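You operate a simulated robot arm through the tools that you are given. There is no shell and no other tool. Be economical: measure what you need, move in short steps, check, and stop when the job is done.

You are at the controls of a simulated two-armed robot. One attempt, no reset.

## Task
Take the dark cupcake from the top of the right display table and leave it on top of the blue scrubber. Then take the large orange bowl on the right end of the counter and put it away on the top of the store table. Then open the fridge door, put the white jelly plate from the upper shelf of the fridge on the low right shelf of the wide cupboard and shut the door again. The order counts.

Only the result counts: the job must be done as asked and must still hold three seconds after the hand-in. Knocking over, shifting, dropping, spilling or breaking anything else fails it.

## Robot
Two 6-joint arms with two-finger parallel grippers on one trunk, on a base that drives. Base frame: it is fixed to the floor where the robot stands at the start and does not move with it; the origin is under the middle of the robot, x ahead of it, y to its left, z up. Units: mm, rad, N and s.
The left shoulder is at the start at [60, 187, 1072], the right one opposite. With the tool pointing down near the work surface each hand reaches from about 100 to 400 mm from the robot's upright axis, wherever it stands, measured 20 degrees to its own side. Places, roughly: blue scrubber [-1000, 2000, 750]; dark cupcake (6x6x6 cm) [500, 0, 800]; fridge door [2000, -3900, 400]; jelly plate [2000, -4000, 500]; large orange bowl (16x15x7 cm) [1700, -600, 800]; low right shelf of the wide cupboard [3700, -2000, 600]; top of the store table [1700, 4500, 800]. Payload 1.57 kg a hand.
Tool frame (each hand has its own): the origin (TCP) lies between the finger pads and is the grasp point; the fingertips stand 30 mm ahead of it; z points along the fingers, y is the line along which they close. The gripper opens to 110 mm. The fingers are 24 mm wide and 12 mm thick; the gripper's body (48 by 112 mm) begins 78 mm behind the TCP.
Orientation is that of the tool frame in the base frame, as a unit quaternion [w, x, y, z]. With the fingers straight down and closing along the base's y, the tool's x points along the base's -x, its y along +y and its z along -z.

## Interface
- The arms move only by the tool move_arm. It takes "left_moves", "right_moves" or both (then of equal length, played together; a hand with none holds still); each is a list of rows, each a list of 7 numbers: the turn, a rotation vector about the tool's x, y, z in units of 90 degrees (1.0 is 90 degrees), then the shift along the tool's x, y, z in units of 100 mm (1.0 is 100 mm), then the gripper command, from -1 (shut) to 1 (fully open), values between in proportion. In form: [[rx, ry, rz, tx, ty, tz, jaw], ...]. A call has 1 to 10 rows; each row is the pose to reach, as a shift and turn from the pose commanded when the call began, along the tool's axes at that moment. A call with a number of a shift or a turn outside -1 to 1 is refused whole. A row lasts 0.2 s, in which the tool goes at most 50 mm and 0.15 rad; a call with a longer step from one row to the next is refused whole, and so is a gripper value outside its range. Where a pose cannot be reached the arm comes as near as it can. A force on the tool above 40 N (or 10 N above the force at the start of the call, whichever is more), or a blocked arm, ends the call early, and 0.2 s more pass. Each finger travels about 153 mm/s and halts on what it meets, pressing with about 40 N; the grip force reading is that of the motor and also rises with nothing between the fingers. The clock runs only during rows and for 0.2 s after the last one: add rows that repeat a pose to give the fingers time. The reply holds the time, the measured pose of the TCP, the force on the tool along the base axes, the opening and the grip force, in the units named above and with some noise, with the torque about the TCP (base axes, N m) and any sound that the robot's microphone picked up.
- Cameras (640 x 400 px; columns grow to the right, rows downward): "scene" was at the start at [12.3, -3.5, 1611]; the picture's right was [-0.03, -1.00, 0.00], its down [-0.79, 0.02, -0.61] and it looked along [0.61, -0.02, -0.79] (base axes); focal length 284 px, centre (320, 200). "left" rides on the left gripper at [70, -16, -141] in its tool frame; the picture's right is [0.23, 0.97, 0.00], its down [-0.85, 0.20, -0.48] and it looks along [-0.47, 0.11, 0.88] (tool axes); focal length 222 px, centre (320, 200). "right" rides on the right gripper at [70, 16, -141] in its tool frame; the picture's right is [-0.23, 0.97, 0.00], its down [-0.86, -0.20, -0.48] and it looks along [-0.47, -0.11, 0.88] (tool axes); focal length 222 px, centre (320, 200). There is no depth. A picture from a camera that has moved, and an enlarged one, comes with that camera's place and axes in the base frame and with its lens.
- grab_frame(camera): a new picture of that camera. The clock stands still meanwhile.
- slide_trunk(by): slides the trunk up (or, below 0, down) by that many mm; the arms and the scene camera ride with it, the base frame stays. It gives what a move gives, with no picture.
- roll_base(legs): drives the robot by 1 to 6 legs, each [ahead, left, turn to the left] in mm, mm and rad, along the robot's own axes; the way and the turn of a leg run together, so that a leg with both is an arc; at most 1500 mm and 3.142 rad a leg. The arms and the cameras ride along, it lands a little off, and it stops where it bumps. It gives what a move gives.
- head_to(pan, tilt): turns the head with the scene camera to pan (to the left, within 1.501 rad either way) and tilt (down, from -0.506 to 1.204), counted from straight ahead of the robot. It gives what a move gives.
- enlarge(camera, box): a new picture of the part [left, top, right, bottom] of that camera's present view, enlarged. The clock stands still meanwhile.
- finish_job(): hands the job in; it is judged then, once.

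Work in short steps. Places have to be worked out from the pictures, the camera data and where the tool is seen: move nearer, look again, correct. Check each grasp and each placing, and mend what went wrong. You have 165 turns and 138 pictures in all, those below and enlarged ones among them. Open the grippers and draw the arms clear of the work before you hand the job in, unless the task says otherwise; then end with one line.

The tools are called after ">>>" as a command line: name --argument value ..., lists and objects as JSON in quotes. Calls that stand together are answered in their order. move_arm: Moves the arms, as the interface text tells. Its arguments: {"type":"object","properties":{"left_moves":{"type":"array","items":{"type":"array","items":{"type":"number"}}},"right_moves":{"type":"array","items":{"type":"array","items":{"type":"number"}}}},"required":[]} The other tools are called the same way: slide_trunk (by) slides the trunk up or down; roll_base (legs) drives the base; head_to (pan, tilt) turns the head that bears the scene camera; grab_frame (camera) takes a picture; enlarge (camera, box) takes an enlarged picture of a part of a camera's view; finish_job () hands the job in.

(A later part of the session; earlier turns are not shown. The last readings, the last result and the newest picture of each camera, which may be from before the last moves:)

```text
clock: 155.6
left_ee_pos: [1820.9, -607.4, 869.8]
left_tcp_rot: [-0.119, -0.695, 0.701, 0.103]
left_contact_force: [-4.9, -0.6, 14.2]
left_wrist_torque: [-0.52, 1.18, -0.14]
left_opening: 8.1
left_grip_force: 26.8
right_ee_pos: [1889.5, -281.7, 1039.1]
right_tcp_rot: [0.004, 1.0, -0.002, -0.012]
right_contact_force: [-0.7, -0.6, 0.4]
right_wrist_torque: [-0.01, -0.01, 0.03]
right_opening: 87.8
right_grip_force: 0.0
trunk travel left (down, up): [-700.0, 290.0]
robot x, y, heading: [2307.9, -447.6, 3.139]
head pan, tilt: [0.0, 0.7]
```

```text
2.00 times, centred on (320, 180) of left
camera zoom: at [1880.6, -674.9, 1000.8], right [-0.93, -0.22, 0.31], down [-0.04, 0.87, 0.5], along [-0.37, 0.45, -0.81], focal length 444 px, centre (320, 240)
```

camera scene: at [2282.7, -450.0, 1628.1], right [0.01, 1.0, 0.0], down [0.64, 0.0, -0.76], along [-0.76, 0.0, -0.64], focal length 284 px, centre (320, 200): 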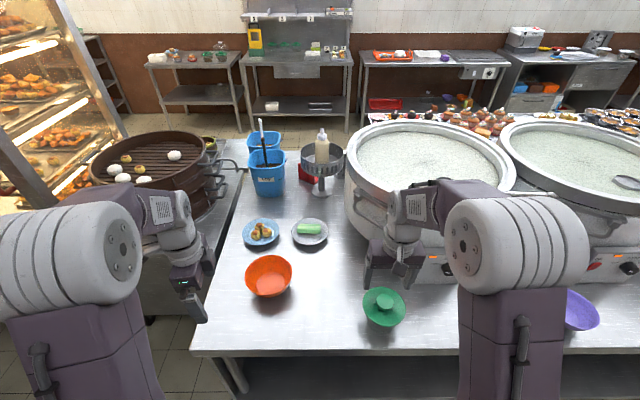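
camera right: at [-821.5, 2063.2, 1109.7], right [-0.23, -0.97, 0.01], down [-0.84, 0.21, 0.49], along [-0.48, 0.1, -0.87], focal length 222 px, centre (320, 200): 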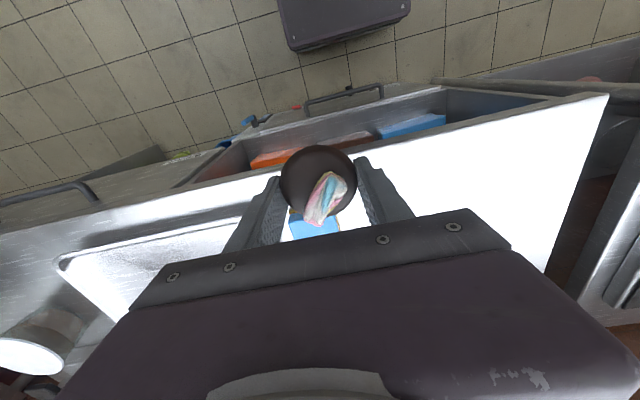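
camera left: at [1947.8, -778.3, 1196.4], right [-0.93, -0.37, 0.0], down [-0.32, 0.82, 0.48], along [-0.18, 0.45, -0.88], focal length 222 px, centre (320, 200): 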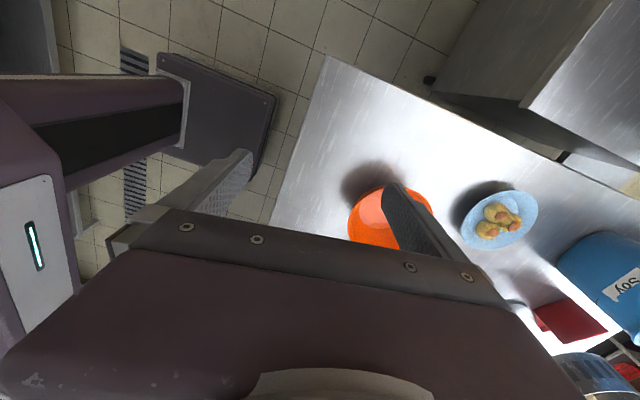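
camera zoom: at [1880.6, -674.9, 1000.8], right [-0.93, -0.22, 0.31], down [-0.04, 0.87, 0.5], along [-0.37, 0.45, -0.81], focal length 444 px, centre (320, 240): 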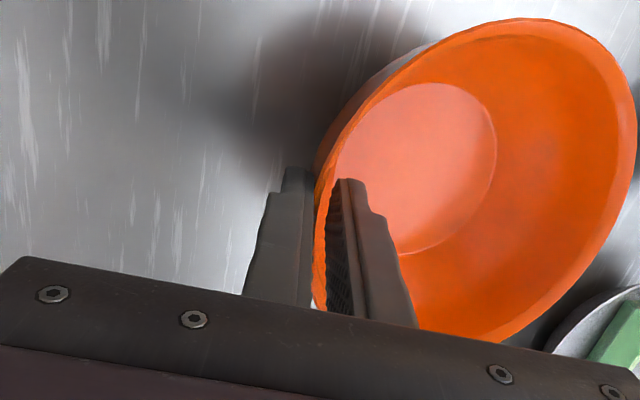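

The rim is pinched (8 mm). I lift straight up slowly.

>>> move_arm --left_moves '[[0, 0, 0, 0, 0.015, -0.05, -1], [0, 0, 0, 0, 0.03, -0.1, -1], [0, 0, 0, 0, 0.06, -0.2, -1], [0, 0, 0, 0.01, 0.11, -0.35, -1], [0, 0, 0, 0.01, 0.16, -0.5, -1], [0, 0, 0, 0.01, 0.16, -0.5, -1]]'

>>> grab_frame --camera "left"

>>> grab_frame --camera "scene"

```text
clock: 157.0
left_ee_pos: [1821.9, -608.2, 920.5]
left_tcp_rot: [-0.118, -0.696, 0.701, 0.102]
left_contact_force: [0.6, 0.2, -1.4]
left_wrist_torque: [0.04, -0.09, -0.01]
left_opening: 2.6
left_grip_force: 23.9
right_ee_pos: [1888.2, -282.7, 1038.7]
right_tcp_rot: [0.004, 1.0, -0.003, -0.011]
right_contact_force: [-0.7, -0.3, -0.5]
right_wrist_torque: [-0.01, -0.01, 0.01]
right_opening: 88.0
right_grip_force: 0.0
trunk travel left (down, up): [-700.0, 290.0]
robot x, y, heading: [2311.6, -447.4, 3.135]
head pan, tilt: [0.0, 0.7]
```

```text
75 pictures are left
camera left: at [1880.3, -675.6, 1051.9], right [-0.93, -0.22, 0.3], down [-0.04, 0.87, 0.5], along [-0.37, 0.45, -0.81], focal length 222 px, centre (320, 200)
```

left: 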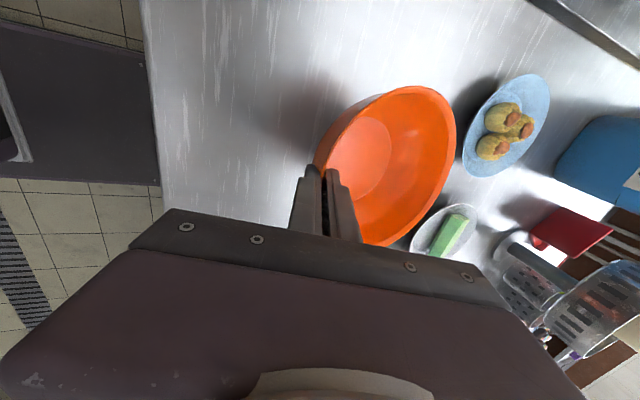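

```text
74 pictures are left
camera scene: at [2282.0, -450.2, 1628.1], right [0.01, 1.0, 0.0], down [0.64, 0.0, -0.76], along [-0.76, 0.0, -0.64], focal length 284 px, centre (320, 200)
```

scene: 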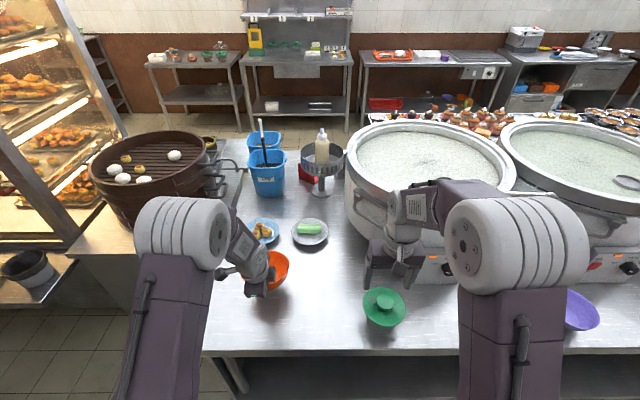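

The bowl is lifted and light (~0.15 kg). I lift further, then back out.

>>> move_arm --left_moves '[[0, 0, 0, 0, 0.08, -0.25, -1], [0, 0, 0, 0.01, 0.16, -0.5, -1], [0, 0, 0, 0.01, 0.24, -0.75, -1], [0, 0, 0, 0.02, 0.31, -0.95, -1], [0, 0, 0, 0.02, 0.31, -0.95, -1]]'

>>> roll_base --legs '[[-110, 0, 0]]'

>>> grab_frame --camera "left"

```text
clock: 158.2
left_ee_pos: [1821.0, -608.8, 1020.9]
left_tcp_rot: [-0.118, -0.695, 0.701, 0.102]
left_contact_force: [0.2, 0.3, -1.3]
left_wrist_torque: [0.02, -0.09, -0.01]
left_opening: 2.7
left_grip_force: 23.8
right_ee_pos: [1888.8, -282.6, 1039.2]
right_tcp_rot: [0.003, 1.0, -0.002, -0.011]
right_contact_force: [-0.3, 0.1, 0.0]
right_wrist_torque: [-0.02, 0.0, -0.03]
right_opening: 87.7
right_grip_force: 0.1
trunk travel left (down, up): [-700.0, 290.0]
robot x, y, heading: [2309.5, -448.9, 3.14]
head pan, tilt: [0.0, 0.7]
```

```text
clock: 159.4
left_ee_pos: [1929.0, -608.9, 1020.7]
left_tcp_rot: [-0.118, -0.696, 0.701, 0.102]
left_contact_force: [0.2, 0.6, -1.3]
left_wrist_torque: [0.04, -0.05, -0.02]
left_opening: 2.4
left_grip_force: 24.1
right_ee_pos: [1995.9, -285.4, 1038.4]
right_tcp_rot: [0.005, 1.0, -0.001, -0.011]
right_contact_force: [0.6, 0.1, 0.0]
right_wrist_torque: [0.01, -0.02, 0.0]
right_opening: 88.1
right_grip_force: 0.1
trunk travel left (down, up): [-700.0, 290.0]
robot x, y, heading: [2420.2, -449.6, 3.136]
head pan, tilt: [0.0, 0.7]
```

```text
73 pictures are left
camera left: at [1989.4, -676.6, 1151.9], right [-0.93, -0.22, 0.3], down [-0.04, 0.87, 0.5], along [-0.37, 0.45, -0.81], focal length 222 px, centre (320, 200)
```

left: 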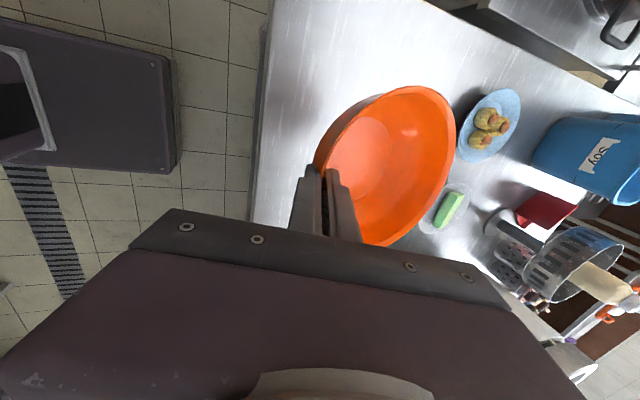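

The bowl is held steadily. I pull the hand closer to the body before turning.

>>> move_arm --left_moves '[[0, 0, 0, 0, -0.24, -0.08, -1], [0, 0, 0, 0, -0.48, -0.16, -1], [0, 0, 0, 0, -0.72, -0.23, -1], [0, 0, 0, 0, -0.95, -0.31, -1], [0, 0, 0, 0, -0.95, -0.31, -1]]'

>>> roll_base --legs '[[-60, 0, 0], [0, 0, -1.565]]'

>>> grab_frame --camera "left"

```text
clock: 160.6
left_ee_pos: [2031.6, -608.7, 1020.5]
left_tcp_rot: [-0.117, -0.695, 0.701, 0.103]
left_contact_force: [0.8, 0.2, -1.2]
left_wrist_torque: [0.03, -0.07, 0.05]
left_opening: 2.6
left_grip_force: 23.7
right_ee_pos: [1997.3, -283.6, 1037.5]
right_tcp_rot: [0.005, 1.0, -0.002, -0.011]
right_contact_force: [-0.3, -0.2, -0.3]
right_wrist_torque: [0.04, -0.01, 0.0]
right_opening: 88.0
right_grip_force: 0.0
trunk travel left (down, up): [-700.0, 290.0]
robot x, y, heading: [2419.5, -452.5, 3.137]
head pan, tilt: [0.0, 0.7]
```

```text
clock: 165.3
left_ee_pos: [2309.9, -64.9, 1020.4]
left_tcp_rot: [-0.013, -0.007, 0.988, 0.155]
left_contact_force: [0.7, -0.2, -1.0]
left_wrist_torque: [-0.08, 0.01, -0.01]
left_opening: 2.7
left_grip_force: 23.9
right_ee_pos: [2635.8, -24.9, 1039.6]
right_tcp_rot: [-0.004, 0.713, -0.701, -0.01]
right_contact_force: [-0.4, 0.6, -0.5]
right_wrist_torque: [0.02, -0.01, 0.01]
right_opening: 88.2
right_grip_force: 0.2
trunk travel left (down, up): [-700.0, 290.0]
robot x, y, heading: [2481.8, -450.5, 1.582]
head pan, tilt: [0.0, 0.7]
```

```text
72 pictures are left
camera left: at [2246.0, -125.9, 1152.1], right [-0.24, 0.92, 0.31], down [0.87, 0.06, 0.5], along [0.44, 0.38, -0.81], focal length 222 px, centre (320, 200)
```

left: 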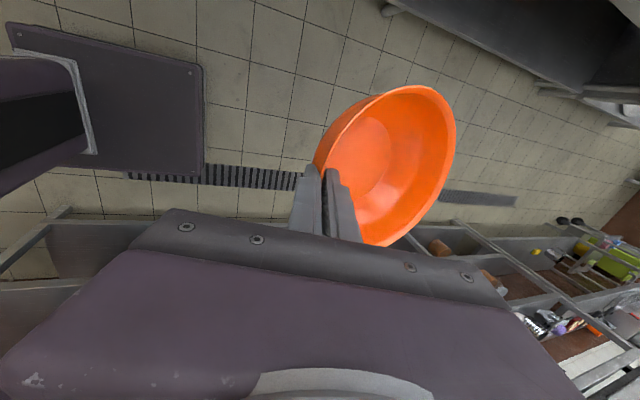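

Turned with the bowl in hand. I drive back up the corridor (+y) to near the store table and look at its top.

>>> roll_base --legs '[[1400, 0, 0], [1400, 0, -0.01], [1000, 0, 0]]'

>>> head_to --pan 0.4 --tilt 0.6

>>> grab_frame --camera "scene"

```text
clock: 183.7
left_ee_pos: [2302.0, 3738.8, 1021.0]
left_tcp_rot: [-0.011, -0.002, 0.988, 0.156]
left_contact_force: [0.3, -0.1, -1.7]
left_wrist_torque: [-0.08, -0.03, 0.02]
left_opening: 2.3
left_grip_force: 24.2
right_ee_pos: [2626.3, 3775.9, 1038.6]
right_tcp_rot: [-0.005, 0.709, -0.705, -0.011]
right_contact_force: [0.3, 0.0, 0.2]
right_wrist_torque: [0.02, -0.03, 0.0]
right_opening: 88.1
right_grip_force: 0.0
trunk travel left (down, up): [-700.0, 290.0]
robot x, y, heading: [2464.4, 3354.7, 1.575]
head pan, tilt: [0.0, 0.7]
```

```text
clock: 184.5
left_ee_pos: [2301.9, 3739.6, 1020.0]
left_tcp_rot: [-0.012, -0.002, 0.988, 0.155]
left_contact_force: [0.1, -0.1, -1.0]
left_wrist_torque: [-0.05, 0.0, -0.01]
left_opening: 2.4
left_grip_force: 24.0
right_ee_pos: [2626.5, 3776.4, 1038.8]
right_tcp_rot: [-0.005, 0.709, -0.705, -0.01]
right_contact_force: [0.1, -0.1, 0.3]
right_wrist_torque: [-0.02, 0.02, -0.01]
right_opening: 87.7
right_grip_force: 0.0
trunk travel left (down, up): [-700.0, 290.0]
robot x, y, heading: [2462.5, 3353.0, 1.578]
head pan, tilt: [0.4, 0.6]
```

```text
71 pictures are left
camera scene: at [2428.6, 3372.4, 1636.7], right [0.92, 0.39, 0.0], down [0.22, -0.52, -0.82], along [-0.32, 0.76, -0.57], focal length 284 px, centre (320, 200)
```

scene: 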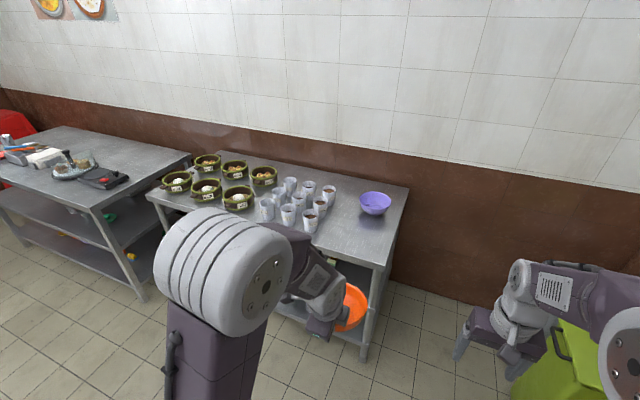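

Free spot on the store table: right front corner, around [2190, 4325] (cups end at x ≈ 2050, purple bowl at y ≈ 4550). I drive in front of it.

>>> roll_base --legs '[[0, 105, 0], [420, 0, 0]]'

>>> head_to --pan 0.2 --tilt 0.85

>>> grab_frame --camera "scene"

>>> grab_frame --camera "left"

```text
clock: 187.9
left_ee_pos: [2196.2, 4155.2, 1020.4]
left_tcp_rot: [-0.011, 0.0, 0.988, 0.156]
left_contact_force: [-0.4, -0.4, -1.2]
left_wrist_torque: [-0.06, -0.01, -0.01]
left_opening: 2.4
left_grip_force: 24.3
right_ee_pos: [2520.9, 4192.1, 1038.9]
right_tcp_rot: [-0.004, 0.709, -0.705, -0.011]
right_contact_force: [0.0, 0.9, -0.4]
right_wrist_torque: [0.01, 0.02, 0.0]
right_opening: 88.2
right_grip_force: 0.2
trunk travel left (down, up): [-700.0, 290.0]
robot x, y, heading: [2357.8, 3767.8, 1.575]
head pan, tilt: [0.4, 0.6]
```

```text
clock: 188.7
left_ee_pos: [2196.6, 4156.4, 1020.7]
left_tcp_rot: [-0.011, -0.001, 0.988, 0.156]
left_contact_force: [-0.4, 0.5, -1.3]
left_wrist_torque: [-0.06, 0.04, -0.01]
left_opening: 2.4
left_grip_force: 23.4
right_ee_pos: [2519.6, 4193.4, 1039.4]
right_tcp_rot: [-0.004, 0.709, -0.705, -0.011]
right_contact_force: [-0.2, 0.1, 0.3]
right_wrist_torque: [0.01, 0.0, 0.0]
right_opening: 87.9
right_grip_force: 0.0
trunk travel left (down, up): [-700.0, 290.0]
robot x, y, heading: [2361.9, 3764.6, 1.575]
head pan, tilt: [0.201, 0.85]
```

```text
70 pictures are left
camera scene: at [2340.1, 3785.1, 1615.9], right [0.98, 0.2, 0.0], down [0.15, -0.74, -0.66], along [-0.13, 0.65, -0.75], focal length 284 px, centre (320, 200)
```

scene: 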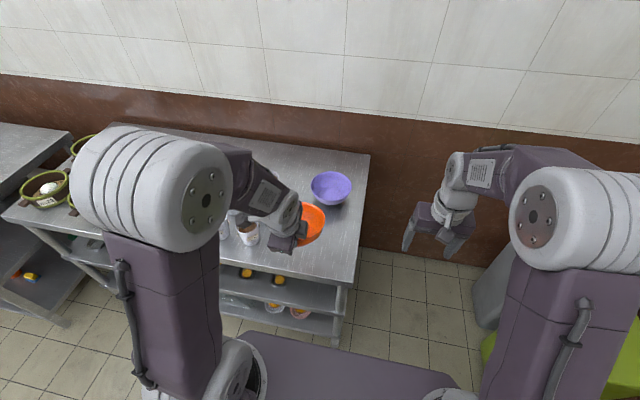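

```text
69 pictures are left
camera left: at [2129.5, 4096.1, 1152.0], right [-0.22, 0.93, 0.3], down [0.87, 0.05, 0.5], along [0.45, 0.38, -0.81], focal length 222 px, centre (320, 200)
```

left: 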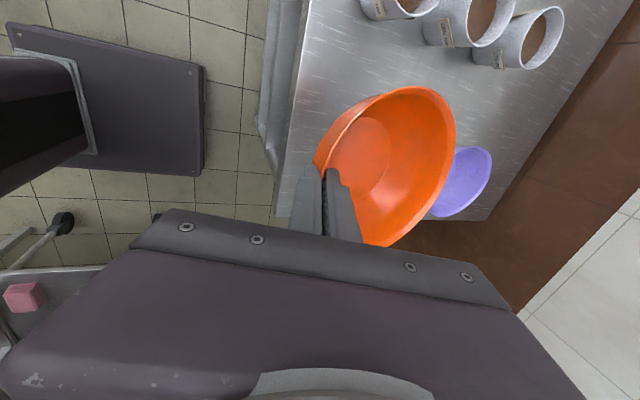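

The spot is clear. I extend the arm 94 mm forward, then lower to about z 910 and check.

>>> move_arm --left_moves '[[0, 0, 0, -0.03, 0.25, 0.08, -1], [0, 0, 0, -0.06, 0.5, 0.16, -1], [0, 0, 0, -0.08, 0.75, 0.24, -1], [0, 0, 0, -0.08, 0.9, 0.29, -1], [0, 0, 0, -0.08, 0.84, 0.48, -1], [0, 0, 0, -0.08, 0.78, 0.67, -1], [0, 0, 0, -0.08, 0.72, 0.86, -1], [0, 0, 0, -0.08, 0.68, 0.98, -1], [0, 0, 0, -0.08, 0.68, 0.98, -1]]'

>>> move_arm --left_moves '[[0, 0, 0, 0, -0.06, 0.19, -1], [0, 0, 0, 0, -0.1, 0.32, -1], [0, 0, 0, 0, -0.1, 0.32, -1]]'

>>> grab_frame --camera "left"

>>> enlarge --camera "scene" --box '[210, 140, 390, 290]'

```text
clock: 190.7
left_ee_pos: [2201.1, 4250.2, 948.4]
left_tcp_rot: [-0.012, -0.001, 0.988, 0.156]
left_contact_force: [0.3, 0.3, -1.1]
left_wrist_torque: [-0.08, -0.01, -0.02]
left_opening: 2.0
left_grip_force: 23.6
right_ee_pos: [2520.6, 4192.6, 1037.6]
right_tcp_rot: [-0.005, 0.709, -0.705, -0.01]
right_contact_force: [-0.5, -0.4, -0.5]
right_wrist_torque: [0.03, -0.03, 0.0]
right_opening: 88.2
right_grip_force: 0.0
trunk travel left (down, up): [-700.0, 290.0]
robot x, y, heading: [2361.1, 3769.6, 1.573]
head pan, tilt: [0.201, 0.85]
```

```text
clock: 191.4
left_ee_pos: [2200.2, 4251.2, 915.4]
left_tcp_rot: [-0.012, -0.001, 0.988, 0.157]
left_contact_force: [0.1, 0.1, -0.9]
left_wrist_torque: [-0.07, -0.03, -0.02]
left_opening: 2.4
left_grip_force: 23.8
right_ee_pos: [2520.0, 4191.7, 1039.2]
right_tcp_rot: [-0.005, 0.709, -0.705, -0.01]
right_contact_force: [0.5, 0.1, -0.4]
right_wrist_torque: [-0.04, 0.02, -0.01]
right_opening: 88.0
right_grip_force: 0.2
trunk travel left (down, up): [-700.0, 290.0]
robot x, y, heading: [2361.7, 3770.4, 1.575]
head pan, tilt: [0.201, 0.85]
```

```text
68 pictures are left
camera left: at [2134.6, 4190.9, 1046.3], right [-0.22, 0.93, 0.31], down [0.87, 0.05, 0.5], along [0.45, 0.38, -0.81], focal length 222 px, centre (320, 200)
```

left: 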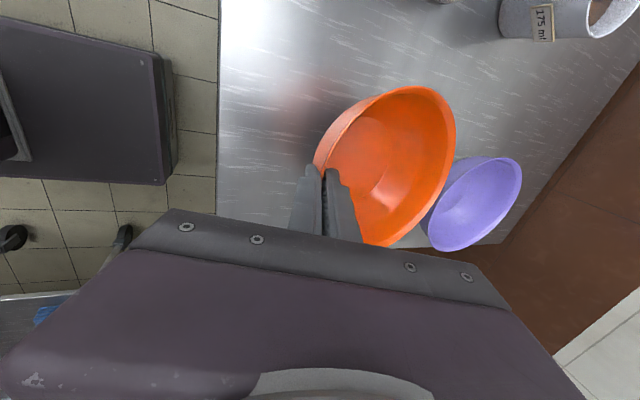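

```text
2.67 times, centred on (300, 215) of scene
camera zoom: at [2340.2, 3784.3, 1615.8], right [0.98, 0.2, 0.0], down [0.15, -0.74, -0.66], along [-0.13, 0.65, -0.75], focal length 756 px, centre (373, 160)
```

zoom: 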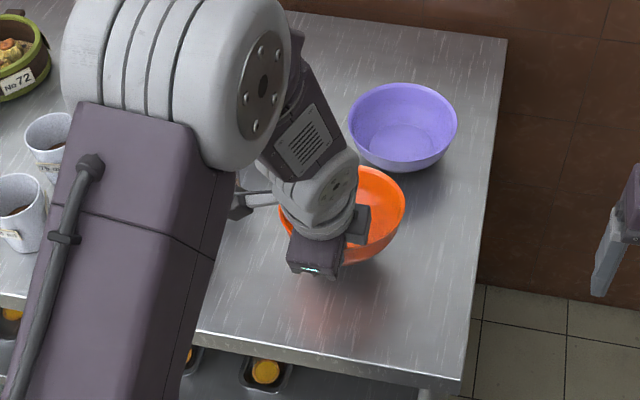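

Clearance to the purple bowl is about 70 mm. I lower to z ≈ 880 and then feel for contact.

>>> move_arm --left_moves '[[0, 0, 0, 0, -0.05, 0.14, -1], [0, 0, 0, 0, -0.1, 0.29, -1], [0, 0, 0, 0, -0.12, 0.36, -1], [0, 0, 0, 0, -0.12, 0.36, -1]]'

>>> enlarge --camera "scene" --box '[260, 160, 360, 260]'

```text
clock: 192.4
left_ee_pos: [2200.4, 4250.3, 877.8]
left_tcp_rot: [-0.012, 0.0, 0.988, 0.156]
left_contact_force: [0.4, -1.6, 9.9]
left_wrist_torque: [0.86, 0.16, -0.05]
left_opening: 4.9
left_grip_force: 25.1
right_ee_pos: [2520.0, 4191.2, 1038.8]
right_tcp_rot: [-0.004, 0.709, -0.705, -0.011]
right_contact_force: [-0.1, -0.6, -0.7]
right_wrist_torque: [-0.02, -0.01, 0.02]
right_opening: 88.1
right_grip_force: 0.0
trunk travel left (down, up): [-700.0, 290.0]
robot x, y, heading: [2356.6, 3764.9, 1.569]
head pan, tilt: [0.201, 0.85]
```

```text
4.00 times, centred on (310, 210) of scene
camera zoom: at [2340.8, 3782.5, 1615.9], right [0.98, 0.2, 0.0], down [0.15, -0.73, -0.66], along [-0.13, 0.65, -0.75], focal length 1134 px, centre (360, 160)
```

zoom: 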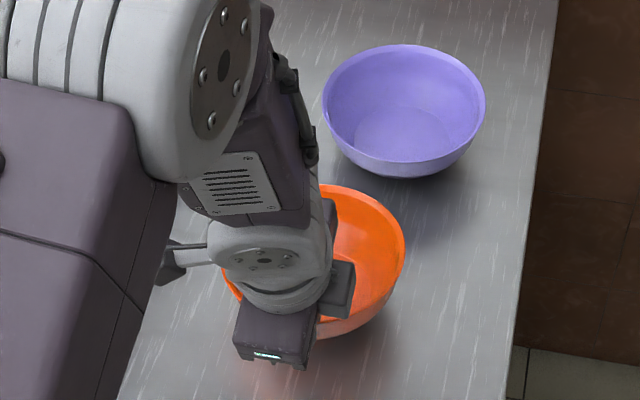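

Contact (10 N). I open the fingers in place to let the bowl settle.

>>> move_arm --left_moves '[[0, 0, 0, 0, 0, 0, -0.9], [0, 0, 0, 0, 0, 0, -0.7], [0, 0, 0, 0, 0, 0, -0.4], [0, 0, 0, 0, 0, 0, -0.1], [0, 0, 0, 0, 0, 0, 0.1], [0, 0, 0, 0, 0, 0, 0.1]]'

>>> enlarge --camera "left" --box '[160, 80, 480, 280]'

```text
clock: 193.8
left_ee_pos: [2200.8, 4251.2, 877.0]
left_tcp_rot: [-0.012, -0.001, 0.988, 0.156]
left_contact_force: [-0.3, 0.4, -0.9]
left_wrist_torque: [0.03, 0.0, 0.0]
left_opening: 60.4
left_grip_force: 0.0
right_ee_pos: [2519.9, 4191.9, 1039.3]
right_tcp_rot: [-0.004, 0.708, -0.706, -0.01]
right_contact_force: [0.1, 0.6, 0.3]
right_wrist_torque: [-0.02, -0.01, 0.02]
right_opening: 88.2
right_grip_force: 0.1
trunk travel left (down, up): [-700.0, 290.0]
robot x, y, heading: [2360.1, 3769.8, 1.574]
head pan, tilt: [0.201, 0.85]
```

```text
2.00 times, centred on (320, 180) of left
camera zoom: at [2133.6, 4191.0, 1008.3], right [-0.22, 0.93, 0.3], down [0.87, 0.05, 0.5], along [0.45, 0.38, -0.81], focal length 444 px, centre (320, 240)
```

zoom: 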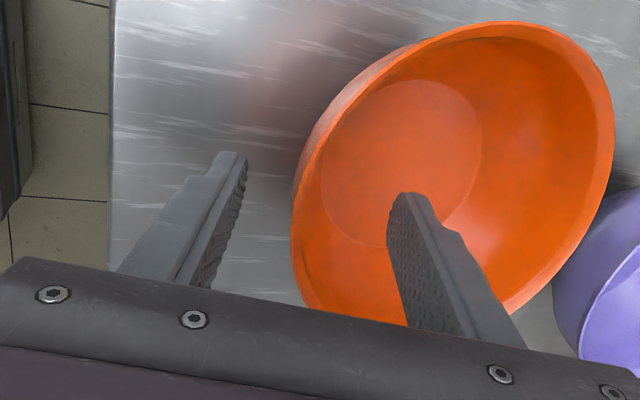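

Bowl sits flat on the store table. I withdraw along the tool axis and check.

>>> move_arm --left_moves '[[0, 0, 0, 0, 0, -0.2, 0.1], [0, 0, 0, 0, 0, -0.45, 0.1], [0, 0, 0, 0, 0, -0.7, 0.1], [0, 0, 0, 0, -0.3, -1, 0.1], [0, 0, 0, 0, -0.7, -1, 0.1], [0, 0, 0, 0, -1, -1, 0.1]]'

>>> enlarge --camera "scene" --box '[210, 140, 390, 290]'

```text
clock: 195.2
left_ee_pos: [2194.3, 4121.3, 941.9]
left_tcp_rot: [-0.017, -0.067, 0.986, 0.152]
left_contact_force: [3.5, 1.8, 0.8]
left_wrist_torque: [-0.15, 0.36, -0.07]
left_opening: 60.5
left_grip_force: 0.0
left hand out of reach, approached as far as the arm can: row 5
right_ee_pos: [2520.1, 4192.2, 1039.2]
right_tcp_rot: [-0.004, 0.708, -0.706, -0.011]
right_contact_force: [-0.7, -0.1, 0.1]
right_wrist_torque: [-0.01, 0.0, 0.02]
right_opening: 87.9
right_grip_force: 0.0
trunk travel left (down, up): [-700.0, 290.0]
robot x, y, heading: [2357.7, 3766.0, 1.571]
head pan, tilt: [0.201, 0.85]
```

```text
2.67 times, centred on (300, 215) of scene
camera zoom: at [2339.9, 3783.8, 1615.8], right [0.98, 0.2, 0.0], down [0.15, -0.74, -0.66], along [-0.13, 0.65, -0.75], focal length 756 px, centre (373, 160)
```

zoom: 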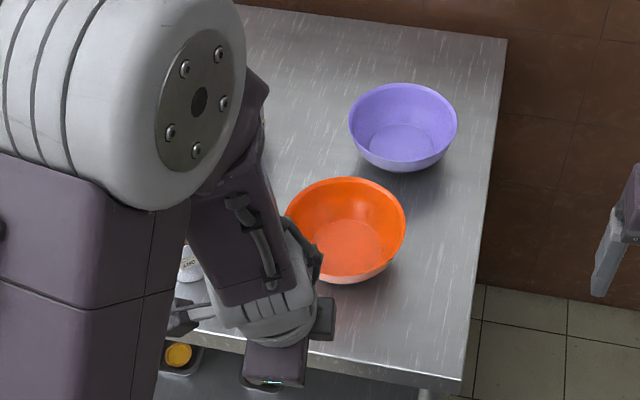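

The orange bowl rests well on the store table. I back out, then restore the left hand to its upright pose.

>>> roll_base --legs '[[-400, 0, 0]]'

>>> move_arm --left_moves '[[0.05, 0, -0.05, 0, 0.1, 0, 0.5], [0.1, 0, -0.1, 0, 0.2, -0.2, 1], [0.15, 0, -0.15, 0, 0.3, -0.4, 1], [0.2, 0, -0.2, 0, 0.4, -0.6, 1], [0.2, 0, -0.28, 0, 0.4, -0.8, 1]]'

```text
clock: 197.7
left_ee_pos: [2201.9, 3728.9, 940.5]
left_tcp_rot: [-0.013, -0.002, 0.988, 0.156]
left_contact_force: [-0.7, -0.9, 0.1]
left_wrist_torque: [0.03, 0.01, 0.0]
left_opening: 60.4
left_grip_force: 0.2
right_ee_pos: [2520.6, 3797.2, 1038.7]
right_tcp_rot: [-0.004, 0.71, -0.704, -0.01]
right_contact_force: [-0.1, -0.2, 1.0]
right_wrist_torque: [0.02, 0.01, -0.01]
right_opening: 88.1
right_grip_force: 0.0
trunk travel left (down, up): [-700.0, 290.0]
robot x, y, heading: [2359.0, 3370.5, 1.576]
head pan, tilt: [0.201, 0.85]
```

```text
clock: 198.9
left_ee_pos: [2203.3, 3738.7, 1031.7]
left_tcp_rot: [0.022, -0.218, 0.976, 0.001]
left_contact_force: [1.0, -0.6, 0.0]
left_wrist_torque: [0.0, 0.04, 0.02]
left_opening: 110.1
left_grip_force: 0.0
left hand out of reach, approached as far as the arm can: row 1, 2, 3
right_ee_pos: [2520.9, 3794.7, 1038.6]
right_tcp_rot: [-0.005, 0.71, -0.704, -0.011]
right_contact_force: [-0.3, -0.5, -0.5]
right_wrist_torque: [0.02, 0.0, 0.02]
right_opening: 88.1
right_grip_force: 0.0
trunk travel left (down, up): [-700.0, 290.0]
robot x, y, heading: [2357.9, 3366.7, 1.577]
head pan, tilt: [0.201, 0.85]
```

I finish turning the left hand back, then turn the base and drive down the corridor toward the fridge.

>>> move_arm --left_moves '[[0, 0, -0.09, 0, 0, 0, 1], [0, 0, -0.18, 0, 0, 0, 1], [0, 0, -0.27, 0, 0, 0, 1], [0, 0, -0.36, 0, 0, 0, 1], [0, 0, -0.45, 0, 0, 0, 1], [0, 0, -0.54, 0, 0, 0, 1], [0, 0, -0.63, 0, 0, 0, 1], [0, 0, -0.72, 0, 0, 0, 1]]'

>>> roll_base --legs '[[0, -80, 0], [0, 0, 3.135], [1400, 0, 0], [1400, 0, 0]]'

>>> head_to --pan 0 --tilt 0.35

>>> grab_frame --camera "scene"

```text
clock: 200.7
left_ee_pos: [2203.2, 3740.9, 1030.5]
left_tcp_rot: [-0.019, 0.709, -0.705, 0.012]
left_contact_force: [-0.6, 0.1, 0.3]
left_wrist_torque: [0.02, -0.02, -0.02]
left_opening: 110.2
left_grip_force: 0.1
right_ee_pos: [2521.0, 3796.3, 1039.6]
right_tcp_rot: [-0.004, 0.709, -0.705, -0.01]
right_contact_force: [-0.1, -0.4, -0.2]
right_wrist_torque: [0.0, -0.02, -0.04]
right_opening: 87.9
right_grip_force: 0.1
trunk travel left (down, up): [-700.0, 290.0]
robot x, y, heading: [2358.3, 3371.0, 1.577]
head pan, tilt: [0.201, 0.85]
```

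```text
clock: 222.2
left_ee_pos: [2588.7, 224.1, 1030.6]
left_tcp_rot: [-0.013, 0.708, 0.706, -0.018]
left_contact_force: [0.6, -0.3, 1.2]
left_wrist_torque: [-0.02, 0.01, -0.01]
left_opening: 109.9
left_grip_force: 0.1
right_ee_pos: [2271.7, 170.3, 1039.5]
right_tcp_rot: [0.011, 0.707, 0.707, -0.004]
right_contact_force: [0.2, -0.5, 0.7]
right_wrist_torque: [0.01, 0.01, 0.03]
right_opening: 88.0
right_grip_force: 0.0
trunk travel left (down, up): [-700.0, 290.0]
robot x, y, heading: [2434.5, 596.5, -1.571]
head pan, tilt: [0.201, 0.85]
```

```text
clock: 223.1
left_ee_pos: [2588.4, 223.0, 1030.8]
left_tcp_rot: [-0.013, 0.708, 0.705, -0.019]
left_contact_force: [-0.2, 1.0, -0.7]
left_wrist_torque: [-0.02, 0.01, 0.02]
left_opening: 110.1
left_grip_force: 0.2
right_ee_pos: [2272.2, 169.2, 1038.0]
right_tcp_rot: [0.011, 0.707, 0.708, -0.005]
right_contact_force: [0.5, 0.5, 0.5]
right_wrist_torque: [-0.01, 0.0, -0.01]
right_opening: 88.2
right_grip_force: 0.2
trunk travel left (down, up): [-700.0, 290.0]
robot x, y, heading: [2432.3, 592.4, -1.57]
head pan, tilt: [0.0, 0.351]
```

```text
63 pictures are left
camera scene: at [2432.3, 558.0, 1659.4], right [-1.0, 0.0, 0.0], down [0.0, 0.34, -0.94], along [0.0, -0.94, -0.34], focal length 284 px, centre (320, 200)
```

scene: 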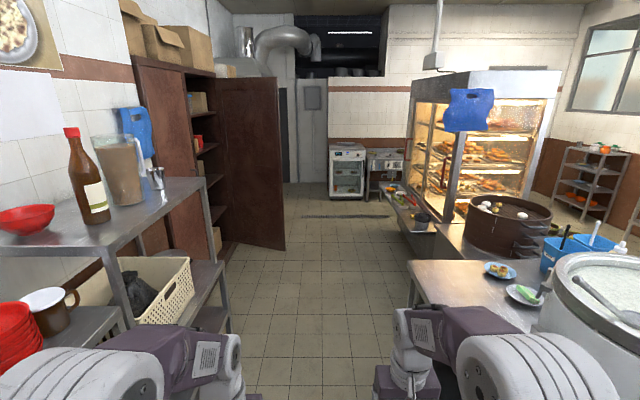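

The fridge stands ahead-right at about [1960, −4130]. I drive on down, keeping right of the open cupboard door's edge (x ≈ 2870).

>>> roll_base --legs '[[1300, -130, 0], [1400, 0, 0]]'

>>> grab_frame --camera "scene"

>>> head_to --pan 1.3 --tilt 0.5

>>> grab_frame --camera "scene"

```text
clock: 236.3
left_ee_pos: [2438.2, -2483.0, 1029.3]
left_tcp_rot: [-0.012, 0.71, 0.703, -0.019]
left_contact_force: [-0.3, 0.1, 0.1]
left_wrist_torque: [-0.02, 0.02, -0.01]
left_opening: 109.9
left_grip_force: 0.0
right_ee_pos: [2121.2, -2534.5, 1038.9]
right_tcp_rot: [0.011, 0.709, 0.705, -0.005]
right_contact_force: [0.3, 0.1, -0.9]
right_wrist_torque: [-0.03, 0.02, 0.02]
right_opening: 87.8
right_grip_force: 0.1
trunk travel left (down, up): [-700.0, 290.0]
robot x, y, heading: [2286.0, -2110.9, -1.573]
head pan, tilt: [0.0, 0.351]
```

```text
62 pictures are left
camera scene: at [2284.1, -2146.8, 1659.5], right [-1.0, 0.01, 0.0], down [0.0, 0.34, -0.94], along [-0.01, -0.94, -0.34], focal length 284 px, centre (320, 200)
```

scene: 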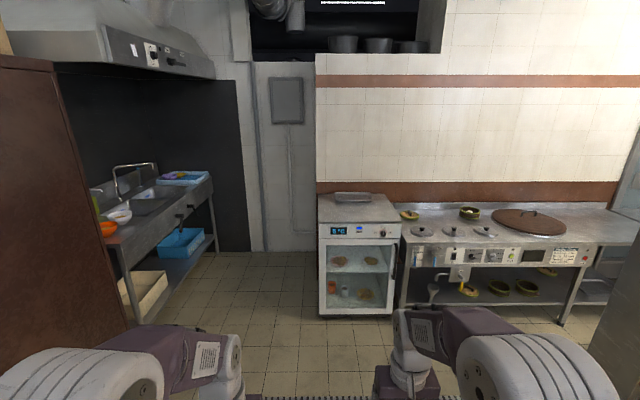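

```text
clock: 237.8
left_ee_pos: [2439.3, -2482.9, 1030.0]
left_tcp_rot: [-0.012, 0.71, 0.703, -0.018]
left_contact_force: [-0.3, 0.3, 1.3]
left_wrist_torque: [0.01, 0.02, 0.01]
left_opening: 110.2
left_grip_force: 0.1
right_ee_pos: [2121.8, -2534.2, 1038.9]
right_tcp_rot: [0.01, 0.709, 0.706, -0.005]
right_contact_force: [0.1, 0.4, 0.0]
right_wrist_torque: [-0.03, -0.02, -0.01]
right_opening: 88.0
right_grip_force: 0.0
trunk travel left (down, up): [-700.0, 290.0]
robot x, y, heading: [2284.6, -2112.9, -1.578]
head pan, tilt: [1.3, 0.499]
```

```text
61 pictures are left
camera scene: at [2372.1, -2078.7, 1645.8], right [-0.27, -0.96, 0.0], down [-0.46, 0.13, -0.88], along [0.84, -0.24, -0.48], focal length 284 px, centre (320, 200)
```

scene: 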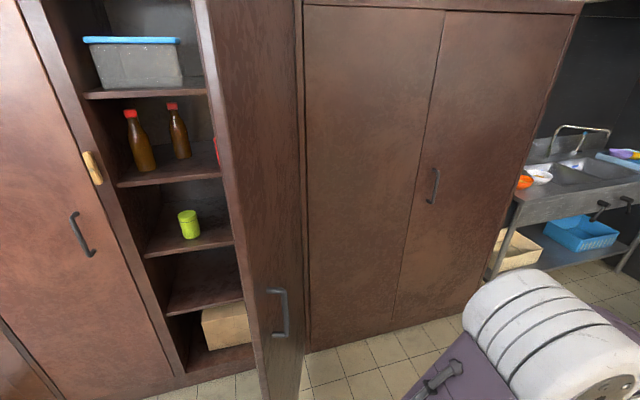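

The open cupboard compartment with an empty low shelf (z ≈ 560) is at y ≈ −1700…−2280. Now I look closely at the fridge.

>>> head_to --pan 0 --tilt 0.35

>>> enlarge --camera "scene" --box '[300, 180, 420, 330]'

```text
clock: 239.2
left_ee_pos: [2438.2, -2482.2, 1028.8]
left_tcp_rot: [-0.013, 0.711, 0.703, -0.019]
left_contact_force: [0.4, -0.4, -0.3]
left_wrist_torque: [-0.02, 0.03, 0.0]
left_opening: 110.2
left_grip_force: 0.1
right_ee_pos: [2121.3, -2534.0, 1039.1]
right_tcp_rot: [0.01, 0.709, 0.705, -0.005]
right_contact_force: [-0.3, 0.7, 0.1]
right_wrist_torque: [0.02, 0.01, -0.04]
right_opening: 88.2
right_grip_force: 0.1
trunk travel left (down, up): [-700.0, 290.0]
robot x, y, heading: [2287.6, -2112.9, -1.574]
head pan, tilt: [0.0, 0.351]
```

```text
2.67 times, centred on (360, 255) of scene
camera zoom: at [2284.2, -2147.0, 1659.5], right [-1.0, 0.01, 0.0], down [0.0, 0.34, -0.94], along [0.0, -0.94, -0.34], focal length 756 px, centre (213, 53)
```

zoom: 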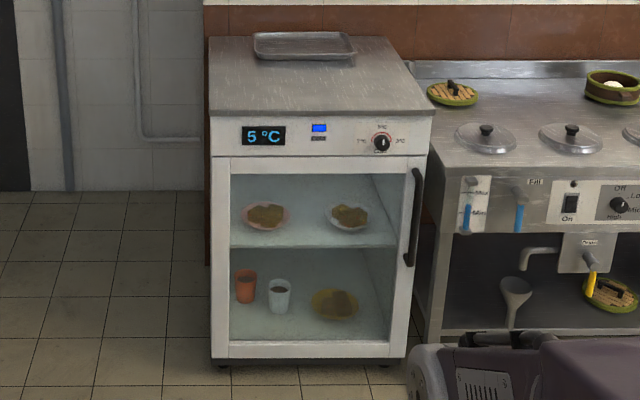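

The handle is on the right (x ≈ 1752, z 410–700, y ≈ −3900), the hinge on the left (x ≈ 2285). The white jelly plate looks to be the right one on the upper shelf. I drive in front with the right hand toward the handle and lower the trunk.

>>> roll_base --legs '[[1050, 0, 0], [0, -365, 0]]'

>>> slide_trunk --by -380

>>> move_arm --right_moves '[[0, -0.09, 0, 0, 0, 0, 0.6], [0, -0.18, 0, 0, 0, 0, 0.6], [0, -0.27, 0, 0, 0, 0, 0.6], [0, -0.36, 0, 0, 0, 0, 0.6], [0, -0.45, 0, 0, 0, 0, 0.6], [0, -0.54, 0, 0, 0, 0, 0.6], [0, -0.63, 0, 0, 0, 0, 0.6], [0, -0.72, 0, 0, 0, 0, 0.6], [0, -0.81, 0, 0, 0, 0, 0.6], [0, -0.9, 0, 0, 0, 0, 0.6]]'

>>> head_to --pan 0 --tilt 0.6

>>> grab_frame --camera "scene"

```text
clock: 246.6
left_ee_pos: [2062.5, -3524.8, 1030.1]
left_tcp_rot: [-0.012, 0.711, 0.703, -0.019]
left_contact_force: [-0.1, 0.6, -0.7]
left_wrist_torque: [-0.02, 0.04, -0.02]
left_opening: 110.3
left_grip_force: 0.0
right_ee_pos: [1745.9, -3576.9, 1039.1]
right_tcp_rot: [0.009, 0.71, 0.704, -0.005]
right_contact_force: [0.1, 0.1, -0.8]
right_wrist_torque: [-0.03, -0.01, -0.01]
right_opening: 88.3
right_grip_force: 0.0
trunk travel left (down, up): [-700.0, 290.0]
robot x, y, heading: [1910.4, -3156.8, -1.572]
head pan, tilt: [0.0, 0.351]
```

```text
clock: 250.2
left_ee_pos: [2062.4, -3525.2, 650.5]
left_tcp_rot: [-0.012, 0.711, 0.703, -0.018]
left_contact_force: [0.1, -0.3, 0.1]
left_wrist_torque: [0.01, -0.01, 0.0]
left_opening: 109.9
left_grip_force: 0.1
right_ee_pos: [1746.4, -3574.9, 659.3]
right_tcp_rot: [0.011, 0.71, 0.704, -0.005]
right_contact_force: [0.4, -0.3, 0.2]
right_wrist_torque: [0.02, 0.02, 0.02]
right_opening: 87.7
right_grip_force: 0.1
trunk travel left (down, up): [-320.0, 670.0]
robot x, y, heading: [1913.3, -3152.2, -1.578]
head pan, tilt: [0.0, 0.351]
```

```text
clock: 252.4
left_ee_pos: [2062.4, -3524.8, 650.0]
left_tcp_rot: [-0.013, 0.711, 0.703, -0.018]
left_contact_force: [0.0, -0.7, 0.3]
left_wrist_torque: [0.0, 0.0, -0.03]
left_opening: 110.0
left_grip_force: 0.0
right_ee_pos: [1752.3, -3661.1, 803.1]
right_tcp_rot: [0.449, 0.551, 0.545, -0.445]
right_contact_force: [0.4, 0.8, -0.7]
right_wrist_torque: [-0.05, 0.03, 0.02]
right_opening: 88.1
right_grip_force: 0.1
right hand out of reach, approached as far as the arm can: row 4, 5, 6, 7, 8, 9, 10
trunk travel left (down, up): [-320.0, 670.0]
robot x, y, heading: [1914.7, -3157.0, -1.573]
head pan, tilt: [0.0, 0.351]
```

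```text
clock: 253.2
left_ee_pos: [2062.9, -3525.7, 650.4]
left_tcp_rot: [-0.013, 0.711, 0.702, -0.019]
left_contact_force: [0.2, -0.1, 0.0]
left_wrist_torque: [0.0, -0.02, -0.01]
left_opening: 110.1
left_grip_force: 0.2
right_ee_pos: [1752.2, -3662.3, 802.1]
right_tcp_rot: [0.449, 0.551, 0.546, -0.444]
right_contact_force: [0.3, 0.0, -0.2]
right_wrist_torque: [-0.03, -0.01, -0.03]
right_opening: 88.1
right_grip_force: 0.0
trunk travel left (down, up): [-320.0, 670.0]
robot x, y, heading: [1910.4, -3151.2, -1.578]
head pan, tilt: [0.0, 0.6]
```

```text
59 pictures are left
camera scene: at [1909.1, -3184.3, 1256.8], right [-1.0, 0.01, 0.0], down [0.0, 0.56, -0.83], along [-0.01, -0.83, -0.56], focal length 284 px, centre (320, 200)
```

scene: 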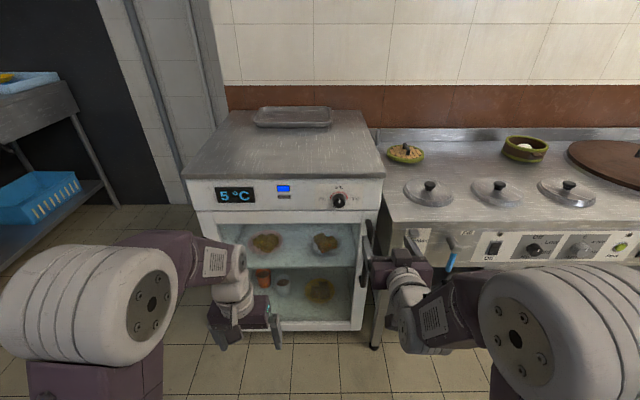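

The arm pitched the right hand toward horizontal. I check the handle in zoom, then bring the hand down and forward.

>>> enlarge --camera "scene" --box '[200, 170, 440, 340]'

>>> move_arm --right_moves '[[0, -0.05, 0, 0.3, 0, 0.0, 0.6], [0, -0.1, 0, 0.6, 0, 0.0, 0.6], [0, -0.13, 0, 0.8, 0, 0.1, 0.6], [0, -0.13, 0, 1.0, 0, 0.2, 0.6], [0, -0.13, 0, 1.0, 0, 0.3, 0.6]]'

```text
2.35 times, centred on (320, 255) of scene
camera zoom: at [1909.1, -3184.3, 1256.8], right [-1.0, 0.01, 0.0], down [0.0, 0.56, -0.83], along [-0.01, -0.83, -0.56], focal length 667 px, centre (320, 71)
```

zoom: 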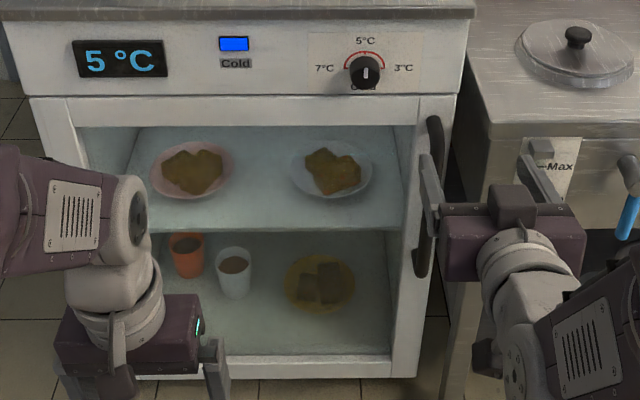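

```text
clock: 254.4
left_ee_pos: [2064.6, -3525.5, 649.9]
left_tcp_rot: [-0.013, 0.711, 0.703, -0.019]
left_contact_force: [0.3, 0.3, 0.4]
left_wrist_torque: [-0.02, 0.03, -0.02]
left_opening: 109.9
left_grip_force: 0.1
right_ee_pos: [1746.9, -3656.5, 868.3]
right_tcp_rot: [0.488, 0.516, 0.511, -0.484]
right_contact_force: [0.6, 0.2, 0.8]
right_wrist_torque: [-0.02, -0.01, 0.01]
right_opening: 88.0
right_grip_force: 0.1
right hand out of reach, approached as far as the arm can: row 1, 2, 3, 4, 5
trunk travel left (down, up): [-320.0, 670.0]
robot x, y, heading: [1912.8, -3153.6, -1.578]
head pan, tilt: [0.0, 0.6]
```

Right plate is clearly the white one. The arm is too folded to go lower here; I extend it forward first.

>>> move_arm --right_moves '[[0, 0, 0, 0, 0, 0.3, 0.6], [0, 0, 0, 0, 0, 0.6, 0.6], [0, 0, 0, 0, 0, 0.9, 0.6], [0, 0, 0, 0, 0, 0.9, 0.6]]'

```text
clock: 255.4
left_ee_pos: [2063.1, -3524.9, 649.8]
left_tcp_rot: [-0.013, 0.711, 0.703, -0.019]
left_contact_force: [0.3, -0.2, -0.5]
left_wrist_torque: [0.01, -0.01, -0.03]
left_opening: 110.1
left_grip_force: 0.1
right_ee_pos: [1745.4, -3742.5, 865.2]
right_tcp_rot: [0.488, 0.516, 0.511, -0.485]
right_contact_force: [0.5, 0.0, -0.6]
right_wrist_torque: [0.0, -0.03, 0.0]
right_opening: 87.7
right_grip_force: 0.0
trunk travel left (down, up): [-320.0, 670.0]
robot x, y, heading: [1911.1, -3152.2, -1.58]
head pan, tilt: [0.0, 0.6]
```

It starts from the measured pose. Now I go down 100 mm at this extension.

>>> move_arm --right_moves '[[0, 0, 0, 0.3, 0, 0, 0.6], [0, 0, 0, 0.6, 0, 0, 0.6], [0, 0, 0, 1, 0, 0, 0.6], [0, 0, 0, 1, 0, 0, 0.6]]'

>>> move_arm --right_moves '[[0, 0, 0, 0.3, 0, 0, 0.6], [0, 0, 0, 0.6, 0, 0, 0.6], [0, 0, 0, 1, 0, 0, 0.6], [0, 0, 0, 1, 0, 0, 0.6]]'

```text
clock: 256.4
left_ee_pos: [2062.4, -3524.5, 649.2]
left_tcp_rot: [-0.013, 0.712, 0.702, -0.019]
left_contact_force: [-0.3, 0.0, -0.8]
left_wrist_torque: [0.0, -0.03, 0.01]
left_opening: 109.9
left_grip_force: 0.1
right_ee_pos: [1747.4, -3767.7, 823.8]
right_tcp_rot: [0.486, 0.518, 0.513, -0.483]
right_contact_force: [0.2, 0.9, 0.5]
right_wrist_torque: [0.01, -0.01, 0.02]
right_opening: 87.8
right_grip_force: 0.2
right hand out of reach, approached as far as the arm can: row 1, 2, 3, 4
trunk travel left (down, up): [-320.0, 670.0]
robot x, y, heading: [1913.5, -3153.5, -1.577]
head pan, tilt: [0.0, 0.6]
```

```text
clock: 257.4
left_ee_pos: [2063.5, -3525.7, 650.2]
left_tcp_rot: [-0.012, 0.712, 0.702, -0.019]
left_contact_force: [-0.1, -0.4, 0.0]
left_wrist_torque: [-0.02, -0.04, -0.02]
left_opening: 110.0
left_grip_force: 0.0
right_ee_pos: [1752.1, -3820.1, 781.7]
right_tcp_rot: [0.486, 0.518, 0.513, -0.483]
right_contact_force: [-0.2, -0.7, -0.5]
right_wrist_torque: [0.0, -0.01, -0.01]
right_opening: 87.9
right_grip_force: 0.2
right hand out of reach, approached as far as the arm can: row 1, 2, 3, 4
trunk travel left (down, up): [-320.0, 670.0]
robot x, y, heading: [1910.2, -3151.5, -1.576]
head pan, tilt: [0.0, 0.6]
```

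The wrist limit keeps a horizontal hand about 90 mm above shoulder height, so I lower the trunk by 220 mm instead.

>>> slide_trunk --by -220

>>> grab_frame --camera "scene"

>>> grab_frame --camera "right"

```text
clock: 259.7
left_ee_pos: [2063.3, -3524.6, 430.1]
left_tcp_rot: [-0.013, 0.711, 0.702, -0.018]
left_contact_force: [-0.1, 0.4, -0.6]
left_wrist_torque: [-0.02, -0.02, 0.01]
left_opening: 109.8
left_grip_force: 0.1
right_ee_pos: [1750.9, -3818.7, 561.4]
right_tcp_rot: [0.486, 0.518, 0.512, -0.483]
right_contact_force: [1.0, 0.9, 0.8]
right_wrist_torque: [-0.02, -0.02, -0.01]
right_opening: 87.9
right_grip_force: 0.0
trunk travel left (down, up): [-100.0, 890.0]
robot x, y, heading: [1911.9, -3158.1, -1.577]
head pan, tilt: [0.0, 0.6]
```

```text
57 pictures are left
camera scene: at [1909.1, -3184.3, 1036.8], right [-1.0, 0.01, 0.0], down [0.0, 0.56, -0.83], along [-0.01, -0.83, -0.56], focal length 284 px, centre (320, 200)
```

scene: 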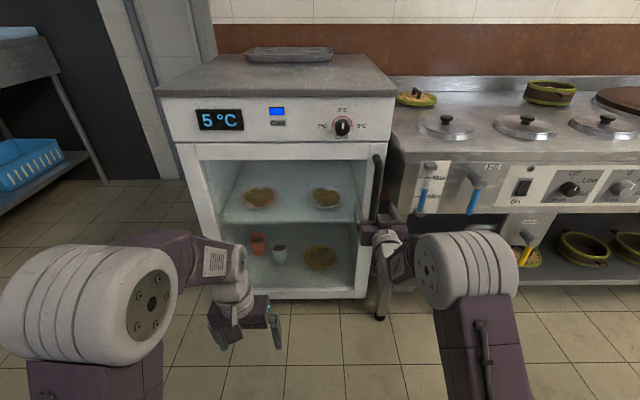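

```text
56 pictures are left
camera right: at [1768.2, -3673.0, 501.3], right [0.97, -0.02, 0.24], down [-0.21, 0.42, 0.88], along [-0.11, -0.91, 0.41], focal length 222 px, centre (320, 200)
```

right: 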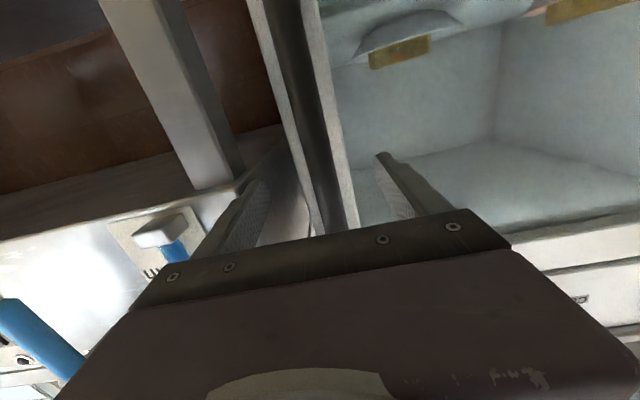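

The handle is nearly centred between the fingers (about 8 mm to −x). I shift and advance 40 mm.

>>> move_arm --right_moves '[[0, 0, 0, 0, -0.08, 0.0, 0.6], [0, 0, 0, 0, -0.08, 0.2, 0.6], [0, 0, 0, 0, -0.08, 0.4, 0.6], [0, 0, 0, 0, -0.08, 0.4, 0.6]]'

>>> grab_frame --camera "right"

>>> enlarge --camera "scene" --box '[330, 140, 430, 260]'

```text
clock: 260.3
left_ee_pos: [2063.7, -3523.6, 430.0]
left_tcp_rot: [-0.013, 0.712, 0.702, -0.019]
left_contact_force: [1.2, -0.1, 0.2]
left_wrist_torque: [0.02, 0.03, 0.02]
left_opening: 110.1
left_grip_force: 0.1
right_ee_pos: [1743.5, -3830.3, 561.5]
right_tcp_rot: [0.486, 0.518, 0.512, -0.483]
right_contact_force: [5.9, 17.7, 4.0]
right_wrist_torque: [-0.3, 0.26, -0.86]
right_opening: 82.5
right_grip_force: 0.1
trunk travel left (down, up): [-100.0, 890.0]
robot x, y, heading: [1910.5, -3158.2, -1.58]
head pan, tilt: [0.0, 0.6]
stopped in row 2 (right hand): the force on the tool passed its limit (the readings are from after the stop); the commanded pose is now the measured one
```

```text
55 pictures are left
camera right: at [1760.7, -3684.9, 501.0], right [0.97, -0.02, 0.23], down [-0.21, 0.43, 0.88], along [-0.12, -0.9, 0.41], focal length 222 px, centre (320, 200)
```

right: 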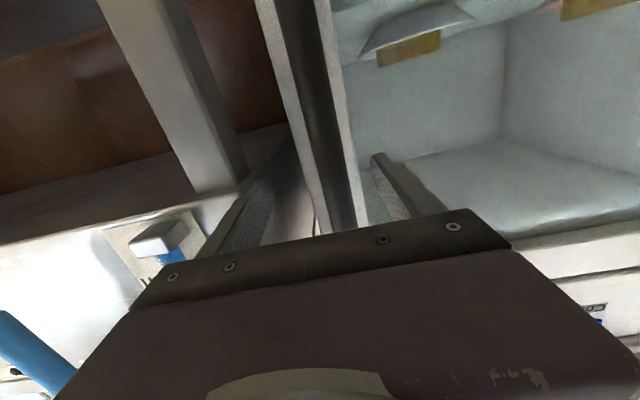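

```text
3.33 times, centred on (380, 200) of scene
camera zoom: at [1910.1, -3181.7, 1036.9], right [-1.0, 0.01, 0.0], down [0.0, 0.56, -0.83], along [-0.01, -0.83, -0.56], focal length 945 px, centre (120, 200)
```

zoom: 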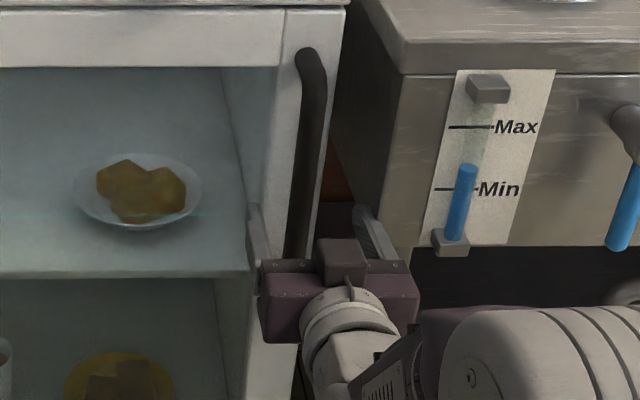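

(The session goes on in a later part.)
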